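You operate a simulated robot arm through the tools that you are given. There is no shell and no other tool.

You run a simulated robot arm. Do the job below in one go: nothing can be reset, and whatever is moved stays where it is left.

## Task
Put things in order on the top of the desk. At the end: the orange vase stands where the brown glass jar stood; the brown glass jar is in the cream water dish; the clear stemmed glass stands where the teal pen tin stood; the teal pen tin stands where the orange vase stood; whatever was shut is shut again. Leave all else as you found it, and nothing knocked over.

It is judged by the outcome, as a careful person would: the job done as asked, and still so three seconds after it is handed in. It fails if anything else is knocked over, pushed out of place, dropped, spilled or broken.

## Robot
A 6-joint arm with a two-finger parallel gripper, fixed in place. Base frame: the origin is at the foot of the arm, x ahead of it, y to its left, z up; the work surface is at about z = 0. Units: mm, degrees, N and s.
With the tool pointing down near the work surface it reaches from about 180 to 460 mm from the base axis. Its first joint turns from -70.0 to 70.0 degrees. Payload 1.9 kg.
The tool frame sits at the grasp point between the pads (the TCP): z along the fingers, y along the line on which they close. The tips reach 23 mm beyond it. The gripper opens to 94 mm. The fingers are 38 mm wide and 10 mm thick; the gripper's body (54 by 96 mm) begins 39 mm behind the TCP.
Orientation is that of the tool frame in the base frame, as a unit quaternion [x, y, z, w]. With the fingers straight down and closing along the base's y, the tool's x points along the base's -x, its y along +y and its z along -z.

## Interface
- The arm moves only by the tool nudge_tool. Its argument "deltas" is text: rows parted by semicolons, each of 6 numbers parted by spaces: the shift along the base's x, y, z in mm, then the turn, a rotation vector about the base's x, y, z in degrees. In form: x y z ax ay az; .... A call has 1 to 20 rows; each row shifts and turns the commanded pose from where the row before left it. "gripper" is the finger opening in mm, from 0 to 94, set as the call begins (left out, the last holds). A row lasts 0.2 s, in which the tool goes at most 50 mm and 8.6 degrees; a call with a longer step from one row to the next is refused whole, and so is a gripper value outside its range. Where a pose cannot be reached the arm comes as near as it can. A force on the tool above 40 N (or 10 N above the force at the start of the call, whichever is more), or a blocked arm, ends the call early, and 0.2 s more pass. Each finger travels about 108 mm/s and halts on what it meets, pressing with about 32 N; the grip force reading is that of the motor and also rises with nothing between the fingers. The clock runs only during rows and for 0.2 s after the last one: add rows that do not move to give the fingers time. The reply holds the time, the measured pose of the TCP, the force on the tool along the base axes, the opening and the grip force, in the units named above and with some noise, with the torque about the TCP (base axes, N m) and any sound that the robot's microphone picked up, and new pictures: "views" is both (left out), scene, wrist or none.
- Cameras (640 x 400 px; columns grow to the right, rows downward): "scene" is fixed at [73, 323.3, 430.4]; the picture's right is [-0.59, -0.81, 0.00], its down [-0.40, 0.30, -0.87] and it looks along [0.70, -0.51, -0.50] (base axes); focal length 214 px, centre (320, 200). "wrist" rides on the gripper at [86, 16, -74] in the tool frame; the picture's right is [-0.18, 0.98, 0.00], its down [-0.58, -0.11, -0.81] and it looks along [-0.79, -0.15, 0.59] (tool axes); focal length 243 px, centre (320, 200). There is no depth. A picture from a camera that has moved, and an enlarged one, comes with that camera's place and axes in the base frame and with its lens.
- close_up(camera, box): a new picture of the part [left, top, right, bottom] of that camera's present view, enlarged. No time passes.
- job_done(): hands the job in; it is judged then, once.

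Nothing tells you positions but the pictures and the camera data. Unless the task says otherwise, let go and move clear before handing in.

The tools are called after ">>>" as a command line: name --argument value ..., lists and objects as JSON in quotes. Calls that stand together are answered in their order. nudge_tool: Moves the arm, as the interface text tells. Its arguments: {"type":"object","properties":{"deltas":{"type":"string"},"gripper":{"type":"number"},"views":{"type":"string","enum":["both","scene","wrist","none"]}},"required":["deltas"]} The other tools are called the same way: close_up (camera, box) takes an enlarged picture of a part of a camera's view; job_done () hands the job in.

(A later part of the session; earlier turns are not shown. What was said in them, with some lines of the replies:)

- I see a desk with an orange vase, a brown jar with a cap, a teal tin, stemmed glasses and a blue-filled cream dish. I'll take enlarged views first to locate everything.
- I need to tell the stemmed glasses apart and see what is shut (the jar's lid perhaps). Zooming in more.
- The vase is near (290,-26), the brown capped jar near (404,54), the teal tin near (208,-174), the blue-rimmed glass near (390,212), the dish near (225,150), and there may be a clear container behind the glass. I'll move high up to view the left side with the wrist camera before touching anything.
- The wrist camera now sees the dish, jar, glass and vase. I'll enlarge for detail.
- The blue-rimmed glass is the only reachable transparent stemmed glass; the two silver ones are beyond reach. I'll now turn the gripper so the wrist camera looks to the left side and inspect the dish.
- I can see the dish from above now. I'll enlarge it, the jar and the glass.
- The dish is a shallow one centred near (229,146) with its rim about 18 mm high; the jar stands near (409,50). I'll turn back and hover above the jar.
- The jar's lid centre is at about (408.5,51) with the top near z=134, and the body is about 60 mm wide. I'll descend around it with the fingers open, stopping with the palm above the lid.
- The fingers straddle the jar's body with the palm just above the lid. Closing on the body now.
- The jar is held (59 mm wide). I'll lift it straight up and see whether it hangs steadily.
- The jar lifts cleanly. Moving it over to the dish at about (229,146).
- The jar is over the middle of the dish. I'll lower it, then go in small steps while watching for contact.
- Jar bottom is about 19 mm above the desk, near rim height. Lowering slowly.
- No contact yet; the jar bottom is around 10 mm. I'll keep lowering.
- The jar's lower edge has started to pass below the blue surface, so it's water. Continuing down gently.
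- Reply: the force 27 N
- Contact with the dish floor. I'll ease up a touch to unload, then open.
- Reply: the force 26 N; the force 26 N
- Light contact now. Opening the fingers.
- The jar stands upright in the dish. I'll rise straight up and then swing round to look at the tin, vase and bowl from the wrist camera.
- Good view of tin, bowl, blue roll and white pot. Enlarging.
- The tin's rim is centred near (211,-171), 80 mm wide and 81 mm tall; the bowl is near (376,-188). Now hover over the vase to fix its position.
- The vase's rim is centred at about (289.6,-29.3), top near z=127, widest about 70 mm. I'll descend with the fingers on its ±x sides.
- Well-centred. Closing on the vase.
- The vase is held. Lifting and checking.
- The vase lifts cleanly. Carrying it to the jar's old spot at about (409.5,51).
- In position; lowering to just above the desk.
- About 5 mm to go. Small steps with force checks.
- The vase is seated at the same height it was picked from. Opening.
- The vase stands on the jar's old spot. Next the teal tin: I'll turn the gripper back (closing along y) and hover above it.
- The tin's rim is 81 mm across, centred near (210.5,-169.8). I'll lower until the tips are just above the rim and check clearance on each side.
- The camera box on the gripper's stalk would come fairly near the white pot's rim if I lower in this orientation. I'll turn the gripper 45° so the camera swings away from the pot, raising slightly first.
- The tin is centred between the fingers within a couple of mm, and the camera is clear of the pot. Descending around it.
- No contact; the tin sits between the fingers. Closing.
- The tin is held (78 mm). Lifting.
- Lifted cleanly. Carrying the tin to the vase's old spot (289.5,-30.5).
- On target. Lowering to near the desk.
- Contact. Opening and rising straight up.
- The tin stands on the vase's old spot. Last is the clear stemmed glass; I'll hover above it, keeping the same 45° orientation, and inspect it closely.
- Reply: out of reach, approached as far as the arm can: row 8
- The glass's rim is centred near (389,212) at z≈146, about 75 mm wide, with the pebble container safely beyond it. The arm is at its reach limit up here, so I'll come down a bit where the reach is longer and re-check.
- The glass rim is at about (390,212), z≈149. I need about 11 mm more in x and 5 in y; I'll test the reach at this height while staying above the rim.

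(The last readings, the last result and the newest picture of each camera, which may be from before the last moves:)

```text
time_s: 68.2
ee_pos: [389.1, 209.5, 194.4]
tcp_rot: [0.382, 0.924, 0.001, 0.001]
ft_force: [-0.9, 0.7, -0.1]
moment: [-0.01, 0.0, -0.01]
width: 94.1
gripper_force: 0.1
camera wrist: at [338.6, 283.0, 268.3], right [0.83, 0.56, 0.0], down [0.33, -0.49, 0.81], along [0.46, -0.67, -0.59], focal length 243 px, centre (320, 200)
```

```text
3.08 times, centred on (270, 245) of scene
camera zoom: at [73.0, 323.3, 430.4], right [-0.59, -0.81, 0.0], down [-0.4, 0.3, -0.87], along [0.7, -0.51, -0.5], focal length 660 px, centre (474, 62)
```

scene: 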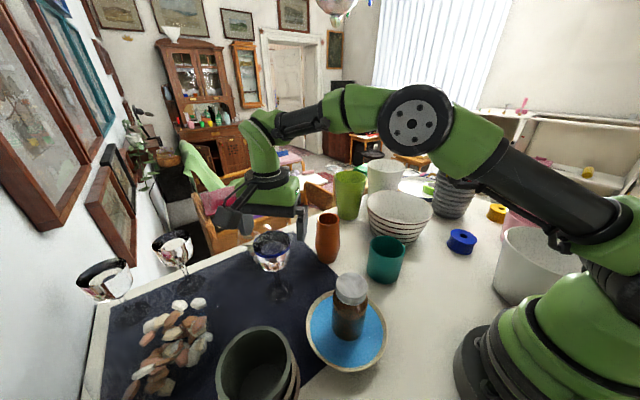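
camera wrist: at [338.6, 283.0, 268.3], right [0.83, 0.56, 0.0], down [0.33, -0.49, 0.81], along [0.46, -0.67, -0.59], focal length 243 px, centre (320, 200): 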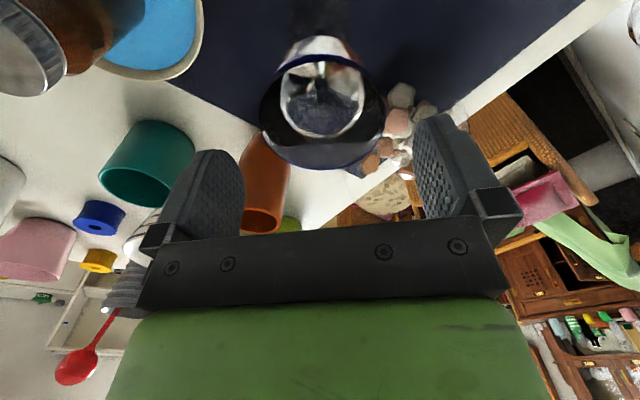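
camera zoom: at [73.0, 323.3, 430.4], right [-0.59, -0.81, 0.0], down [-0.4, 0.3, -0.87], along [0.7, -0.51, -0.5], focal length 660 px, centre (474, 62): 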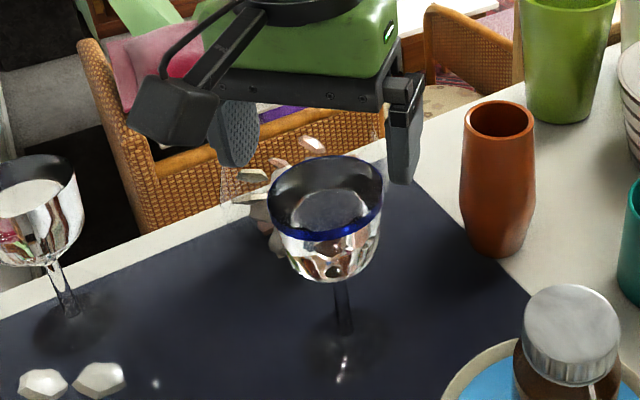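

The rim is centred between the fingers within ~1.5 mm. Fine-adjust and descend around the bowl slowly.

>>> nudge_tool --deltas "1.4 0.4 -5 0 0 0;0 0 -8 0 0 0;0 0 -10 0 0 0;0 0 -10 0 0 0;0 0 -10 0 0 0;0 0 -10 0 0 0;0 0 -10 0 0 0;0 0 -6 0 0 0;0 0 0 0 0 0" --views "both"

>>> close_up --camera "wrist" --box '[190, 0, 500, 250]'

>>> close_up --camera "scene" --box '[200, 180, 340, 310]'

```text
time_s: 70.2
ee_pos: [390.3, 209.3, 123.6]
tcp_rot: [0.384, 0.923, 0.001, 0.001]
ft_force: [-1.4, 0.5, 0.6]
moment: [0.01, -0.01, -0.02]
width: 94.2
gripper_force: 0.0
camera wrist: at [339.5, 282.9, 199.0], right [0.83, 0.56, 0.0], down [0.33, -0.49, 0.81], along [0.46, -0.67, -0.59], focal length 243 px, centre (320, 200)
```

scene: 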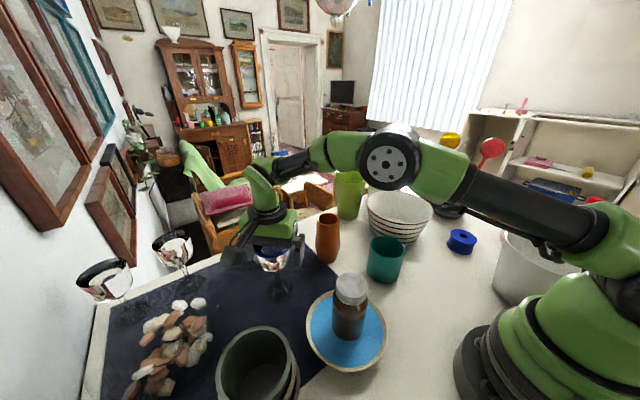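
wrist: 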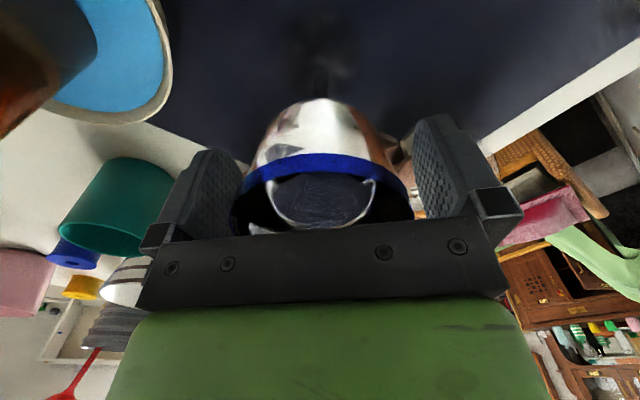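

```text
1.60 times, centred on (345, 125) of wrist
camera zoom: at [339.5, 282.9, 199.0], right [0.83, 0.56, 0.0], down [0.33, -0.49, 0.81], along [0.46, -0.67, -0.59], focal length 388 px, centre (280, 320)
```

zoom: 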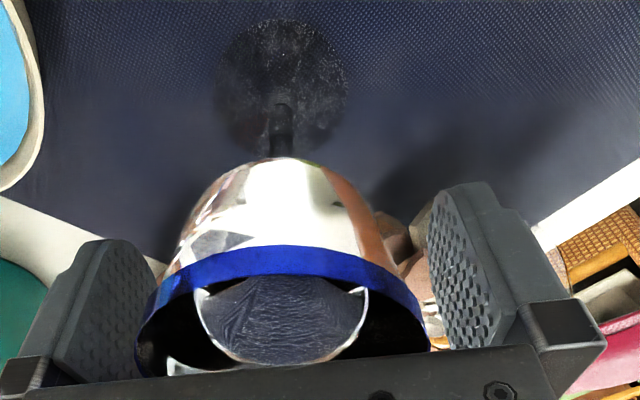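

```text
3.08 times, centred on (270, 245) of scene
camera zoom: at [73.0, 323.3, 430.4], right [-0.59, -0.81, 0.0], down [-0.4, 0.3, -0.87], along [0.7, -0.51, -0.5], focal length 660 px, centre (474, 62)
```

zoom: 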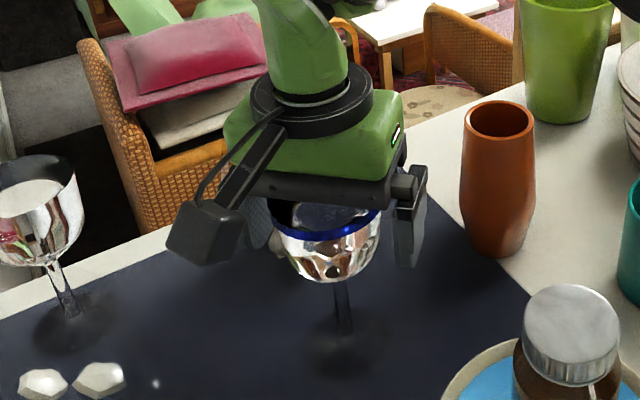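

The bowl is nicely between the pads. I'll rise 8 mm so the rim meets the middle of the pads, then close.

>>> nudge_tool --deltas "0 0 4 0 0 0;0 0 4 0 0 0;0 0 0 0 0 0" --views "none"

>>> nudge_tool --deltas "0 0 0 0 0 0;0 0 0 0 0 0;0 0 0 0 0 0;0 0 0 0 0 0" --gripper 66 --views "both"

>>> close_up --camera "wrist" --box '[190, 0, 500, 250]'

```text
time_s: 71.0
ee_pos: [390.2, 209.8, 132.3]
tcp_rot: [0.383, 0.924, 0.001, 0.001]
ft_force: [-0.4, -0.2, 0.0]
moment: [-0.02, 0.0, 0.0]
width: 93.9
gripper_force: 0.1
```

```text
time_s: 72.0
ee_pos: [389.9, 210.0, 131.0]
tcp_rot: [0.383, 0.924, 0.002, 0.0]
ft_force: [0.7, 0.8, 0.2]
moment: [0.12, -0.12, -0.01]
width: 69.8
gripper_force: 32.0
camera wrist: at [340.2, 283.2, 207.0], right [0.83, 0.56, 0.0], down [0.33, -0.49, 0.81], along [0.46, -0.67, -0.59], focal length 243 px, centre (320, 200)
```

scene: 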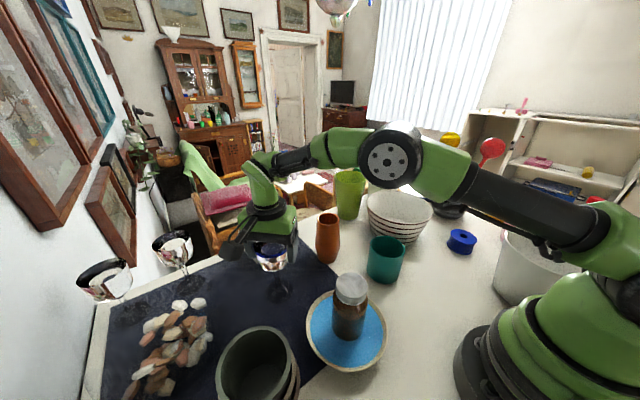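
wrist: 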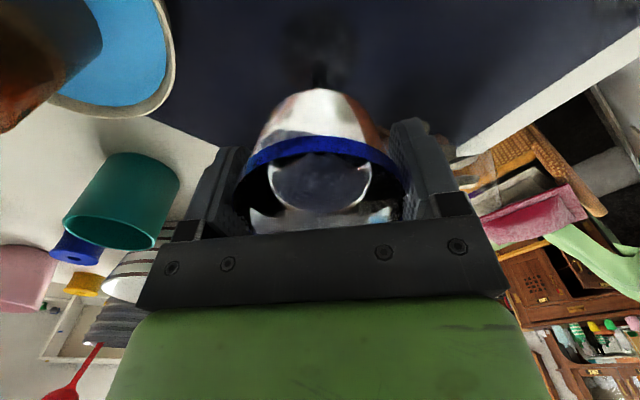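

```text
1.60 times, centred on (345, 125) of wrist
camera zoom: at [340.2, 283.2, 207.0], right [0.83, 0.56, 0.0], down [0.33, -0.49, 0.81], along [0.46, -0.67, -0.59], focal length 388 px, centre (280, 320)
```

zoom: 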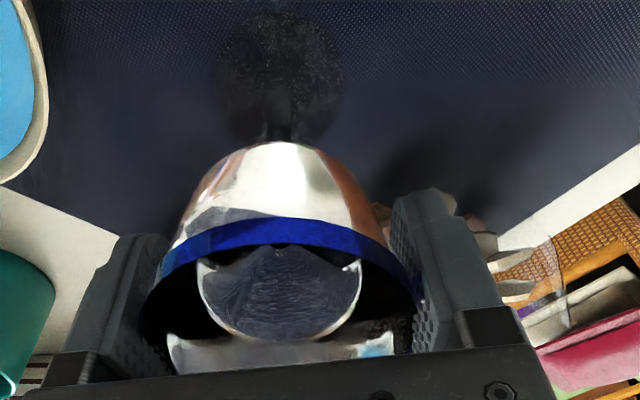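

The glass is gripped at 70 mm. Lifting very gently and checking.

>>> nudge_tool --deltas "0 0 2 0 0 0;0 0 3 0 0 0;0 0 4 0 0 0;0 0 5 0 0 0;0 0 0 0 0 0" --views "both"

>>> close_up --camera "scene" --box '[200, 180, 340, 310]'

```text
time_s: 73.2
ee_pos: [392.5, 210.2, 147.4]
tcp_rot: [0.382, 0.924, 0.001, 0.001]
ft_force: [-0.2, 0.5, -0.9]
moment: [-0.03, 0.01, 0.01]
width: 70.3
gripper_force: 31.5
camera wrist: at [341.5, 282.9, 221.2], right [0.83, 0.56, 0.0], down [0.33, -0.49, 0.81], along [0.46, -0.67, -0.59], focal length 243 px, centre (320, 200)
```

scene: 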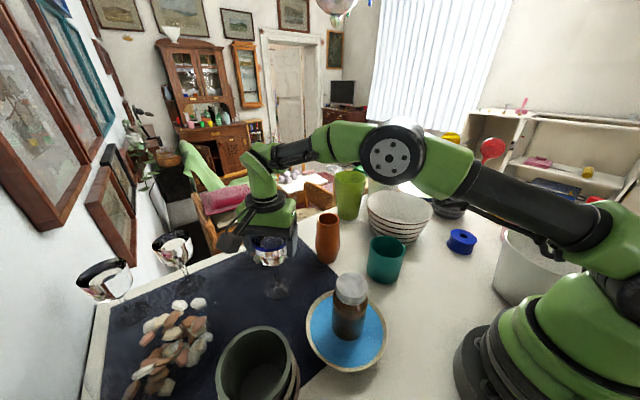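
wrist: 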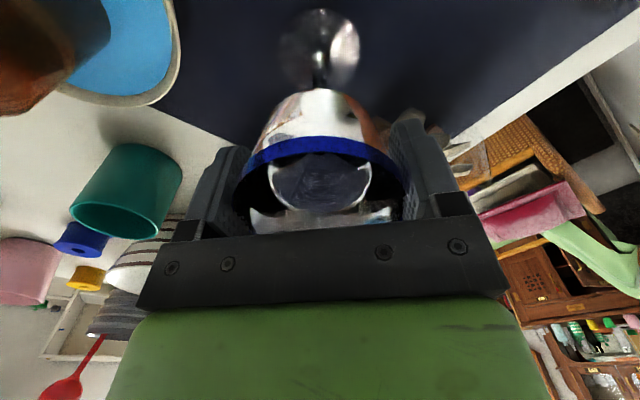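

```text
3.08 times, centred on (270, 245) of scene
camera zoom: at [73.0, 323.3, 430.4], right [-0.59, -0.81, 0.0], down [-0.4, 0.3, -0.87], along [0.7, -0.51, -0.5], focal length 660 px, centre (474, 62)
```

zoom: 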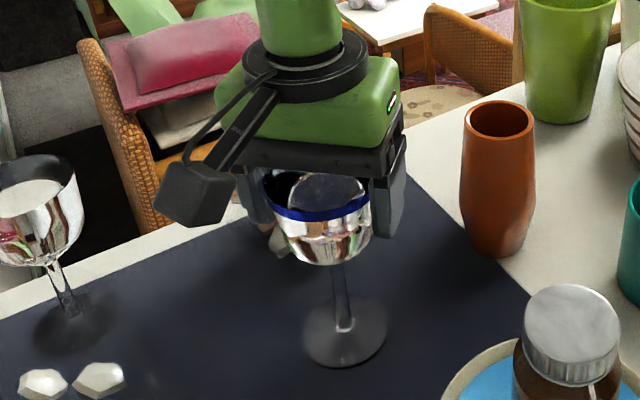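

The glass hangs upright with its foot clear of the mat. Raising further, then moving inward slowly.

>>> nudge_tool --deltas "0 0 5 0 0 0;0 0 8 0 0 0;0 0 10 0 0 0;0 0 10 0 0 0;-2 -3 6 0 0 0;-4 -6 6 0 0 0;-5 -8 7 0 0 0;-6 -9 8 0 0 0;-6 -9 8 0 0 0;-6 -9 8 0 0 0;-5 -8 8 0 0 0;-4 -6 6 0 0 0;-2 -3 4 0 0 0;0 0 0 0 0 0" --views "both"

>>> close_up --camera "scene" --box '[200, 130, 380, 310]'

```text
time_s: 76.2
ee_pos: [350.2, 150.1, 239.2]
tcp_rot: [0.383, 0.924, 0.0, 0.0]
ft_force: [0.6, -0.4, -1.5]
moment: [0.05, 0.0, 0.02]
width: 70.2
gripper_force: 31.7
camera wrist: at [299.9, 222.1, 314.4], right [0.83, 0.56, 0.0], down [0.33, -0.49, 0.81], along [0.46, -0.67, -0.59], focal length 243 px, centre (320, 200)
```

scene: 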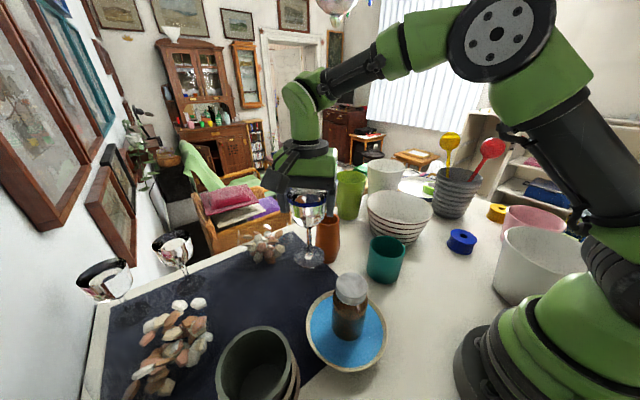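
wrist: 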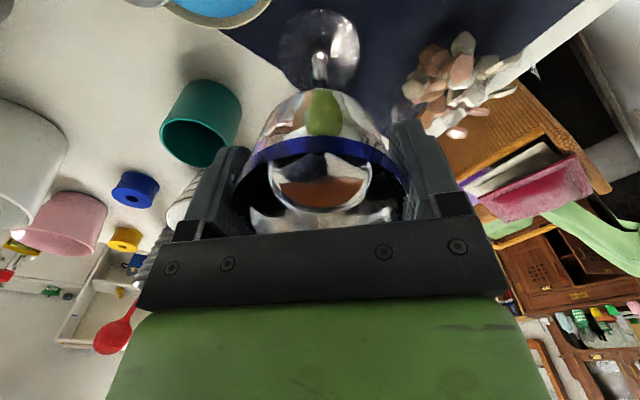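

```text
2.22 times, centred on (290, 220) of scene
camera zoom: at [73.0, 323.3, 430.4], right [-0.59, -0.81, 0.0], down [-0.4, 0.3, -0.87], along [0.7, -0.51, -0.5], focal length 477 px, centre (387, 156)
```

zoom: 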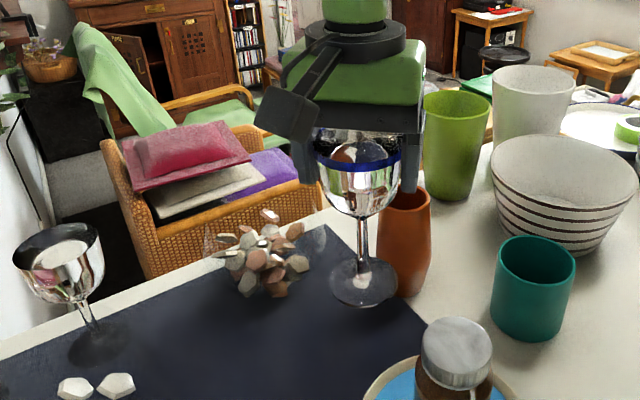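

Still upright; the foot is at about z=107. Carrying on towards the tin's old spot, passing above the tin with margin.

>>> nudge_tool --deltas "-2 -4.6 3 0 0 0;-3.5 -8.3 4 0 0 0;-5.1 -12 4 0 0 0;-5.9 -13.8 2 0 0 0;-5.9 -13.8 0 0 0 0;-5.9 -13.8 0 0 0 0;-5.9 -13.8 0 0 0 0;-5.9 -13.8 0 0 0 0;-5.9 -13.8 0 0 0 0;-5.9 -13.8 0 0 0 0;-5.9 -13.8 0 0 0 0;-5.9 -13.8 0 0 0 0;-5.9 -13.8 0 0 0 0;-5.9 -13.8 0 0 0 0;-5.9 -13.8 0 0 0 0;-3.9 -9.2 0 0 0 0;-2 -4.6 0 0 0 0;0 0 0 0 0 0" --views "both"

```text
time_s: 80.0
ee_pos: [262.5, -56.3, 251.6]
tcp_rot: [0.383, 0.924, 0.001, 0.0]
ft_force: [0.2, -0.5, -1.2]
moment: [0.0, -0.02, 0.02]
width: 70.2
gripper_force: 31.4
camera wrist: at [212.4, 17.1, 326.6], right [0.83, 0.56, 0.0], down [0.33, -0.49, 0.81], along [0.46, -0.67, -0.59], focal length 243 px, centre (320, 200)
```

scene: 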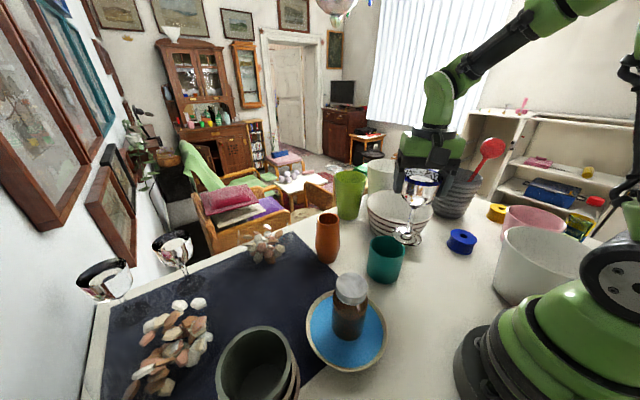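
wrist: 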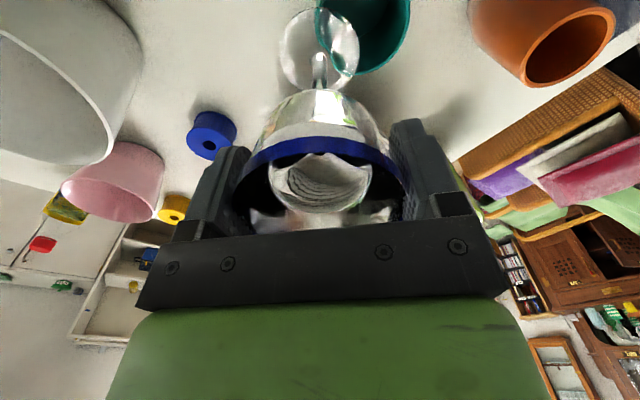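

>>> nudge_tool --deltas "-2 -4.6 0 0 0 0;-3.6 -8.3 0 0 0 0;-5.1 -11.9 0 0 0 0;-5.9 -13.8 0 0 0 0;-5.9 -13.8 0 0 0 0;-5.9 -13.8 0 0 0 0;-5.9 -13.8 0 0 0 0;-5.9 -13.8 0 0 0 0;-4.7 -11 0 0 0 0;-3.2 -7.3 0 0 0 0;-1.6 -3.7 0 0 0 0;0 0 0 0 0 0;0 0 0 0 0 0" --views "both"

```text
time_s: 82.8
ee_pos: [214.5, -172.5, 253.1]
tcp_rot: [0.383, 0.924, 0.001, 0.001]
ft_force: [0.9, -0.5, -1.7]
moment: [-0.02, -0.02, -0.02]
width: 70.1
gripper_force: 32.0
camera wrist: at [163.2, -97.8, 327.7], right [0.83, 0.56, 0.0], down [0.33, -0.49, 0.81], along [0.46, -0.67, -0.59], focal length 243 px, centre (320, 200)
```

scene: 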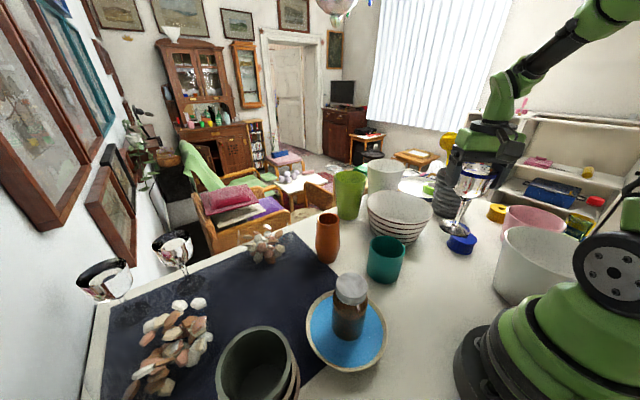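
wrist: 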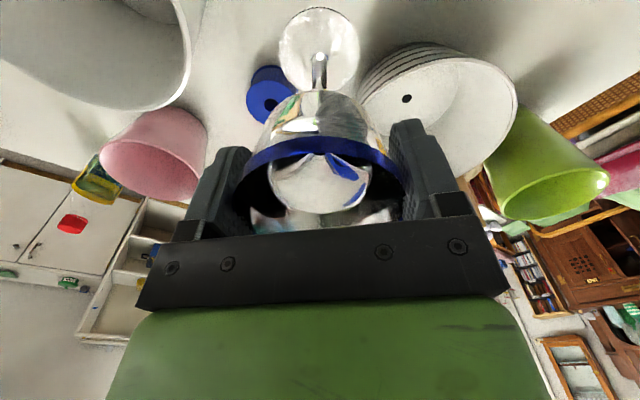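

Above the tin's old spot (212,-171). Lowering the glass, stopping a few mm above the desk.

>>> nudge_tool --deltas "-0.7 -1.1 -5 0 0 0;0 0 -9 0 0 0;0 0 -12 0 0 0;0 0 -13 0 0 0;0 0 -13 0 0 0;0 0 -13 0 0 0;0 0 -13 0 0 0;0 0 -12 0 0 0;0 0 -10 0 0 0;0 0 -7 0 0 0;0 0 -5 0 0 0;0 0 0 0 0 0" --views "both"

>>> close_up --camera "scene" --box '[390, 150, 530, 290]'

```text
time_s: 85.4
ee_pos: [213.4, -173.3, 140.2]
tcp_rot: [0.382, 0.924, 0.001, 0.0]
ft_force: [-0.1, -0.3, -2.0]
moment: [0.0, 0.01, -0.01]
width: 70.4
gripper_force: 31.2
camera wrist: at [163.5, -99.0, 215.2], right [0.83, 0.56, 0.0], down [0.33, -0.49, 0.81], along [0.46, -0.67, -0.59], focal length 243 px, centre (320, 200)
```

scene: 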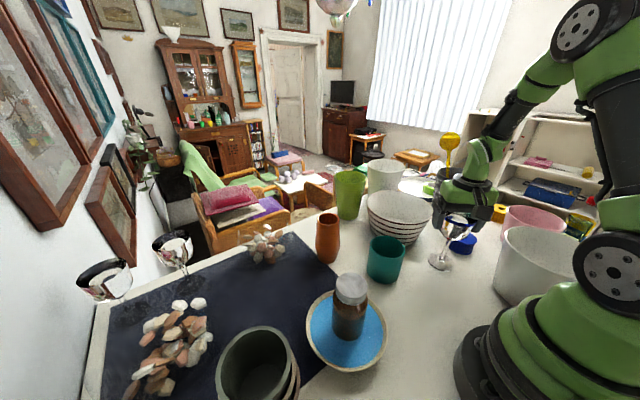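
wrist: 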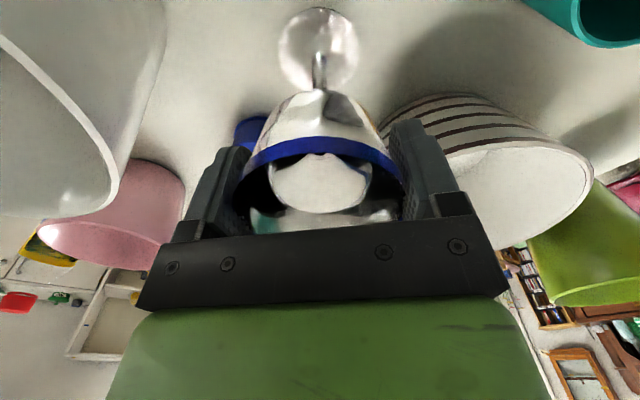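

```text
2.86 times, centred on (460, 220) of scene
camera zoom: at [73.0, 323.3, 430.4], right [-0.59, -0.81, 0.0], down [-0.4, 0.3, -0.87], along [0.7, -0.51, -0.5], focal length 613 px, centre (-80, 143)
```

zoom: 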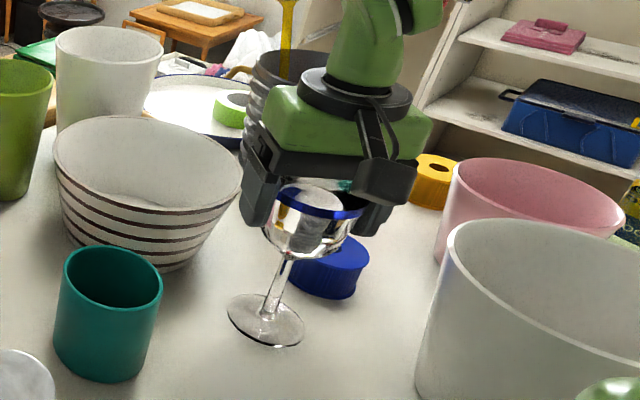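

About 8 mm to go. Slowly lowering with force checks.

>>> nudge_tool --deltas "-0.5 0 -2 0 0 0;0 0 -2 0 0 0;0 0 -1 0 0 0;0 0 0 0 0 0" --views "none"

>>> nudge_tool --deltas "0 0 -0.8 0 0 0;0 0 0 0 0 0" --views "none"

>>> nudge_tool --deltas "0 0 -0.7 0 0 0;0 0 0 0 0 0" --views "wrist"

```text
time_s: 86.4
ee_pos: [212.6, -172.1, 135.7]
tcp_rot: [0.382, 0.924, 0.001, 0.0]
ft_force: [0.1, -0.4, -1.0]
moment: [0.02, 0.02, -0.02]
width: 70.2
gripper_force: 31.8
```

```text
time_s: 87.0
ee_pos: [211.9, -173.4, 135.2]
tcp_rot: [0.383, 0.924, 0.001, 0.001]
ft_force: [1.0, -0.1, -2.4]
moment: [0.03, 0.02, 0.02]
width: 70.1
gripper_force: 32.5
```

```text
time_s: 87.6
ee_pos: [212.3, -173.9, 134.7]
tcp_rot: [0.383, 0.924, 0.001, -0.001]
ft_force: [-0.4, -0.1, -1.2]
moment: [-0.01, -0.01, 0.03]
width: 70.4
gripper_force: 32.2
camera wrist: at [162.4, -99.8, 208.8], right [0.83, 0.56, 0.0], down [0.33, -0.49, 0.81], along [0.46, -0.67, -0.59], focal length 243 px, centre (320, 200)
```

wrist: 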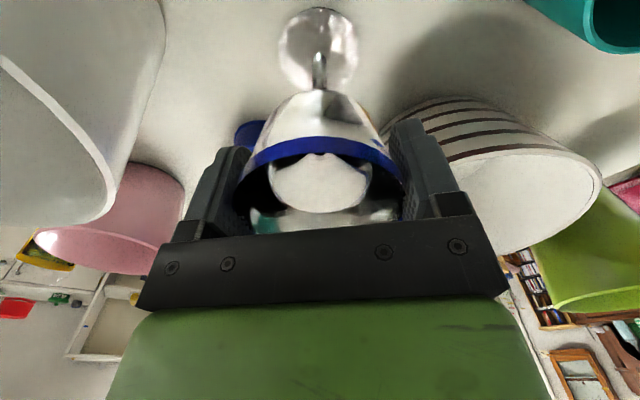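

>>> nudge_tool --deltas "0 0 -0.7 0 0 0;0 0 0 0 0 0" --views "none"

>>> nudge_tool --deltas "0 0 -0.6 0 0 0;0 0 0 0 0 0" --views "none"

>>> nudge_tool --deltas "0 0 -0.5 0 0 0;0 0 0 0 0 0" --views "none"

```text
time_s: 88.2
ee_pos: [211.9, -172.7, 132.7]
tcp_rot: [0.383, 0.924, 0.002, 0.001]
ft_force: [0.2, -0.7, -1.5]
moment: [-0.01, -0.02, -0.02]
width: 70.1
gripper_force: 32.1
```

```text
time_s: 88.8
ee_pos: [212.0, -172.3, 132.6]
tcp_rot: [0.383, 0.924, 0.001, 0.0]
ft_force: [-0.5, -0.8, -1.7]
moment: [0.01, 0.0, -0.01]
width: 70.2
gripper_force: 32.0
```

```text
time_s: 89.4
ee_pos: [210.9, -171.6, 131.0]
tcp_rot: [0.383, 0.924, 0.0, 0.0]
ft_force: [-0.4, -0.3, -1.2]
moment: [-0.02, 0.02, 0.02]
width: 70.0
gripper_force: 31.5
```

>>> nudge_tool --deltas "0 0 -0.5 0 0 0;0 0 0 0 0 0" --views "none"

>>> nudge_tool --deltas "0 0 -0.4 0 0 0;0 0 0 0 0 0" --views "wrist"

```text
time_s: 90.0
ee_pos: [211.7, -171.9, 132.9]
tcp_rot: [0.383, 0.924, 0.001, 0.0]
ft_force: [-5.6, 4.2, 19.4]
moment: [0.33, 0.29, 0.0]
width: 70.3
gripper_force: 32.4
```

```text
time_s: 90.6
ee_pos: [212.1, -172.5, 132.4]
tcp_rot: [0.382, 0.924, 0.001, 0.002]
ft_force: [-5.5, 2.6, 23.7]
moment: [-0.02, -0.05, -0.02]
width: 70.3
gripper_force: 31.7
camera wrist: at [162.1, -99.7, 206.3], right [0.83, 0.56, 0.0], down [0.33, -0.49, 0.81], along [0.46, -0.67, -0.59], focal length 243 px, centre (320, 200)
```

wrist: 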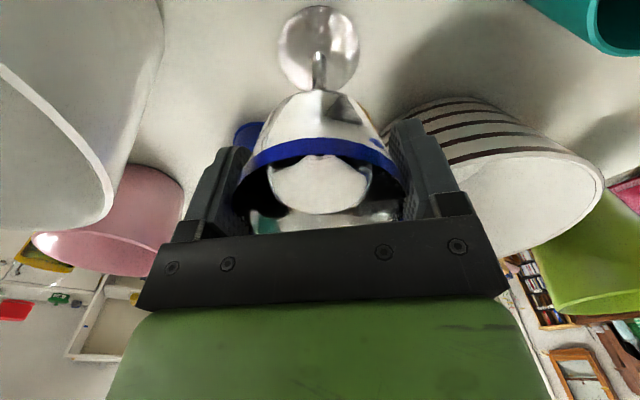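

Contact made. Easing off slightly to unload before opening.

>>> nudge_tool --deltas "0 0 0.5 0 0 0;0 0 0 0 0 0" --views "none"

```text
time_s: 91.2
ee_pos: [211.2, -172.6, 131.7]
tcp_rot: [0.383, 0.924, 0.001, 0.0]
ft_force: [-0.1, -0.9, -0.4]
moment: [-0.06, -0.05, -0.02]
width: 70.2
gripper_force: 31.8
```

Just touching. Opening the fingers.

>>> nudge_tool --deltas "0 0 0 0 0 0;0 0 0 0 0 0;0 0 0 0 0 0" --gripper 94 --views "both"

>>> close_up --camera "scene" --box '[390, 150, 530, 290]'

>>> close_up --camera "wrist" --box '[190, 0, 500, 250]'

```text
time_s: 92.0
ee_pos: [211.1, -173.4, 133.0]
tcp_rot: [0.383, 0.924, 0.001, 0.0]
ft_force: [-0.6, -0.6, 0.3]
moment: [0.01, 0.0, 0.02]
width: 94.1
gripper_force: 0.0
camera wrist: at [161.7, -99.8, 206.8], right [0.83, 0.56, 0.0], down [0.33, -0.49, 0.81], along [0.46, -0.67, -0.59], focal length 243 px, centre (320, 200)
```

scene: 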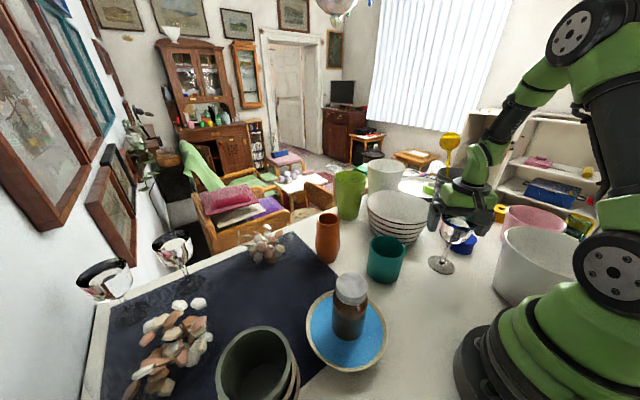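
wrist: 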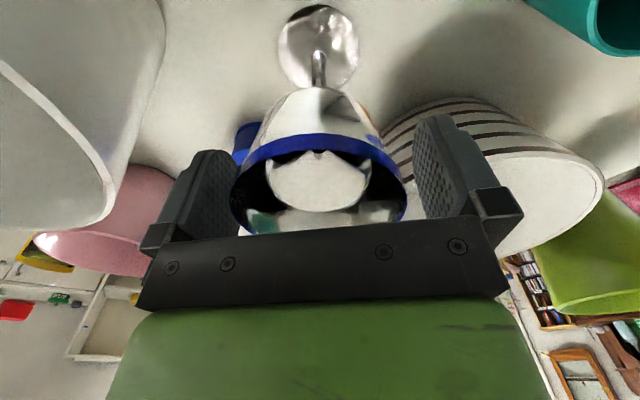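

```text
2.86 times, centred on (460, 220) of scene
camera zoom: at [73.0, 323.3, 430.4], right [-0.59, -0.81, 0.0], down [-0.4, 0.3, -0.87], along [0.7, -0.51, -0.5], focal length 613 px, centre (-80, 143)
```

zoom: 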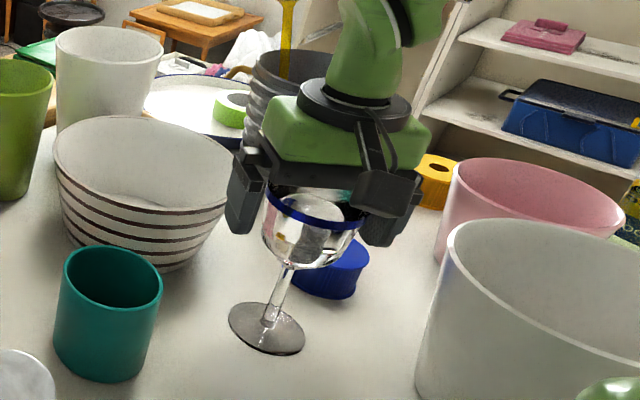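

```text
1.60 times, centred on (345, 125) of wrist
camera zoom: at [161.7, -99.8, 206.8], right [0.83, 0.56, 0.0], down [0.33, -0.49, 0.81], along [0.46, -0.67, -0.59], focal length 388 px, centre (280, 320)
```

zoom: 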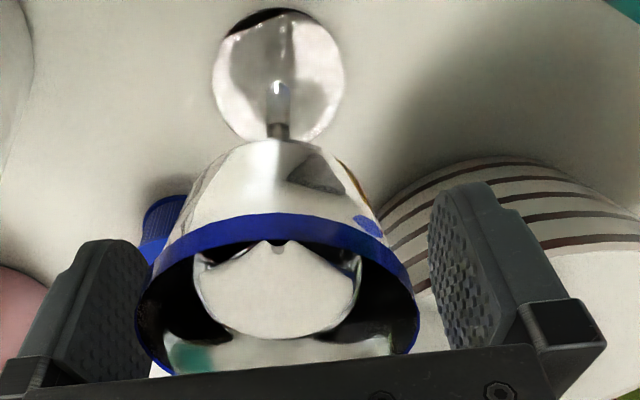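

The glass stands free between the open fingers. Rising straight up, then moving to a clear spot and checking everything.

>>> nudge_tool --deltas "0 0 5 0 0 0;0 0 10 0 0 0;0 0 15 0 0 0;0 0 20 0 0 0;0 0 30 0 0 0;0 0 35 0 0 0;0 0 35 0 0 0;0 0 0 0 0 0" --views "both"

>>> nudge_tool --deltas "5 20 3 0 0 0;8 25 3 0 0 5;10 30 3 0 0 8;10 30 3 0 0 8;10 30 3 0 0 8;8 20 0 0 0 8;5 10 0 0 0 8;0 0 0 0 0 0" --views "both"

```text
time_s: 93.8
ee_pos: [212.6, -170.6, 282.5]
tcp_rot: [0.383, 0.924, 0.001, 0.0]
ft_force: [1.0, -0.4, -1.1]
moment: [0.01, 0.03, 0.01]
width: 94.0
gripper_force: 0.1
camera wrist: at [161.3, -98.0, 357.3], right [0.83, 0.56, 0.0], down [0.33, -0.49, 0.81], along [0.46, -0.67, -0.59], focal length 243 px, centre (320, 200)
```

scene: 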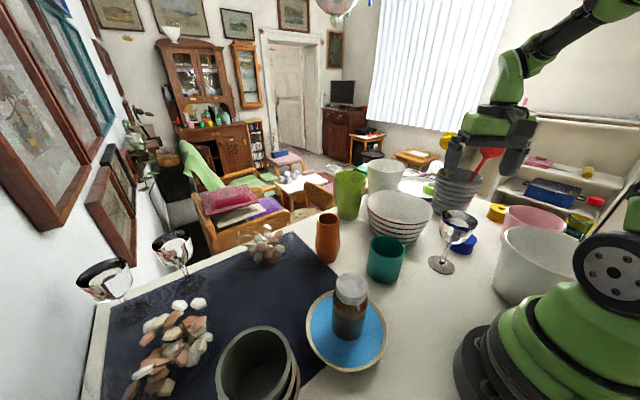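
wrist: 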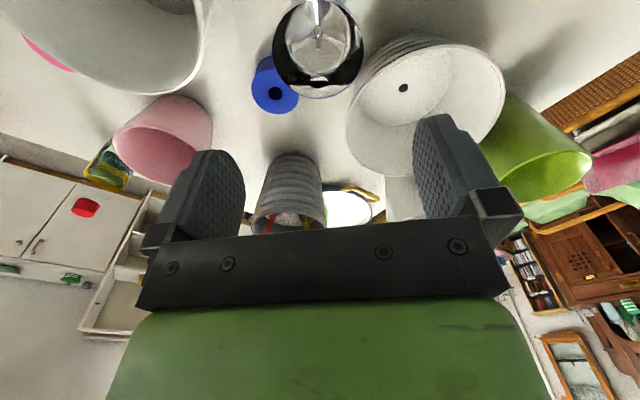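

```text
time_s: 95.6
ee_pos: [266.7, -6.8, 299.0]
tcp_rot: [-0.001, 1.0, 0.0, 0.0]
ft_force: [-0.7, 0.4, -0.6]
moment: [0.0, 0.0, -0.02]
width: 94.1
gripper_force: 0.1
camera wrist: at [180.3, 9.1, 374.1], right [0.18, 0.98, 0.0], down [0.58, -0.11, 0.81], along [0.79, -0.15, -0.59], focal length 243 px, centre (320, 200)
```

scene: 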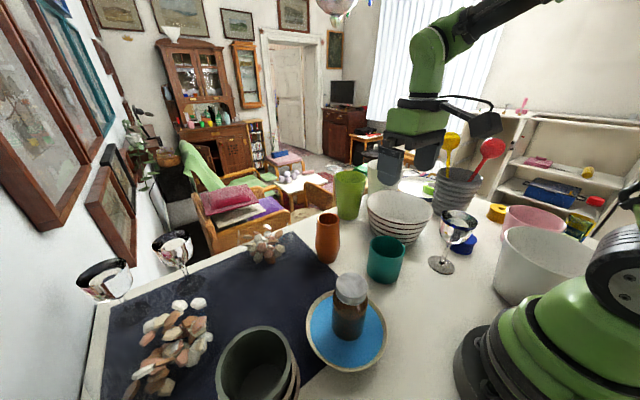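
wrist: 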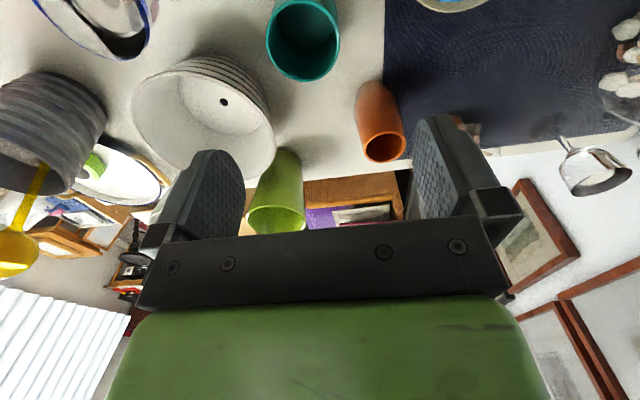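

All four items look placed. A last close inspection before handing in.

>>> close_up --camera "scene" --box '[280, 170, 500, 380]'

>>> close_up --camera "scene" --box '[60, 200, 300, 400]'

>>> close_up --camera "scene" --box '[400, 130, 640, 320]'

```text
1.90 times, centred on (390, 275) of scene
camera zoom: at [73.0, 323.3, 430.4], right [-0.59, -0.81, 0.0], down [-0.4, 0.3, -0.87], along [0.7, -0.51, -0.5], focal length 408 px, centre (187, 57)
```

zoom: 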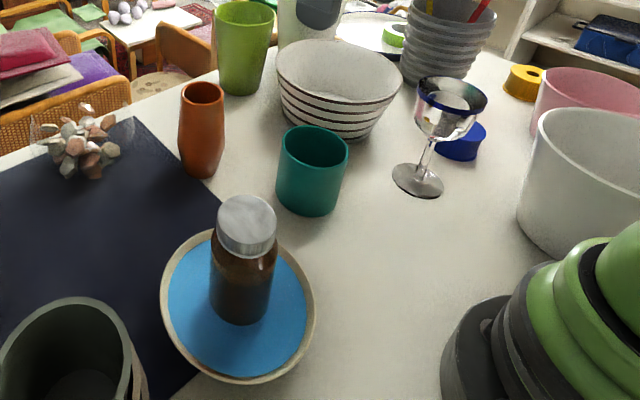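

```text
2.00 times, centred on (180, 300) of scene
camera zoom: at [73.0, 323.3, 430.4], right [-0.59, -0.81, 0.0], down [-0.4, 0.3, -0.87], along [0.7, -0.51, -0.5], focal length 429 px, centre (600, 0)
```

zoom: 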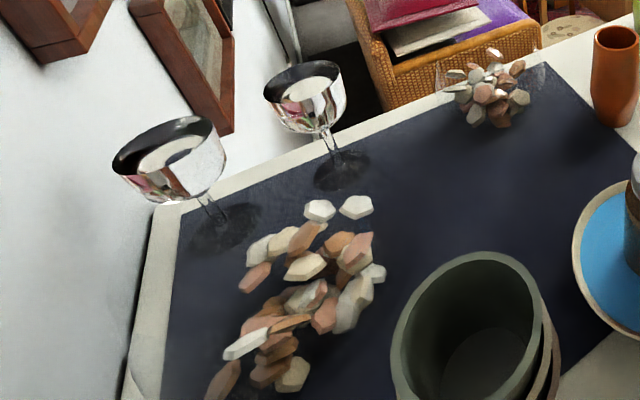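

```text
2.11 times, centred on (520, 225) of scene
camera zoom: at [73.0, 323.3, 430.4], right [-0.59, -0.81, 0.0], down [-0.4, 0.3, -0.87], along [0.7, -0.51, -0.5], focal length 452 px, centre (-101, 147)
```

zoom: 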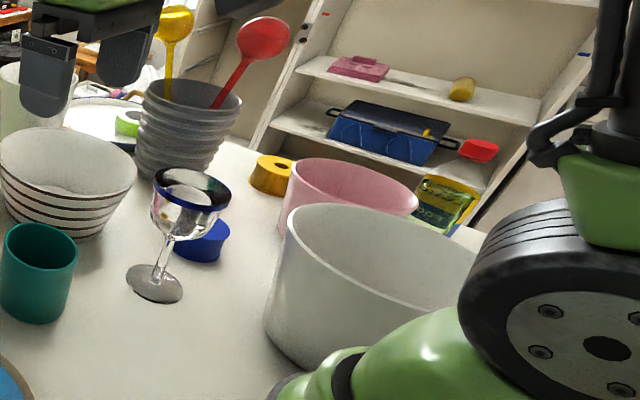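

Everything stands as asked: the vase is on the jar's spot, the capped jar is in the dish, the tin is on the vase's spot and the clear glass is on the tin's spot. The arm is clear and nothing else has moved, so I'm handing in.

>>> job_done

```text
The job is handed in.
```

The desk is arranged as you asked, and the job has been handed in. I checked the final camera pictures before handing in, but the result hasn't been reported back to me.

- **Orange vase:** it stands where the brown glass jar stood, within a few millimetres.
- **Brown glass jar:** it is upright in the middle of the cream water dish. Its lid stayed on throughout, and it was the only shut thing I handled.
- **Clear stemmed glass:** it stands where the teal pen tin stood. I took this to be the blue-rimmed glass, because the other two stemmed glasses looked silvered and were out of the arm's reach.
- **Teal pen tin:** it stands where the orange vase stood.

In the final pictures nothing had been knocked over, and nothing else looked moved. The gripper is open and clear of everything.
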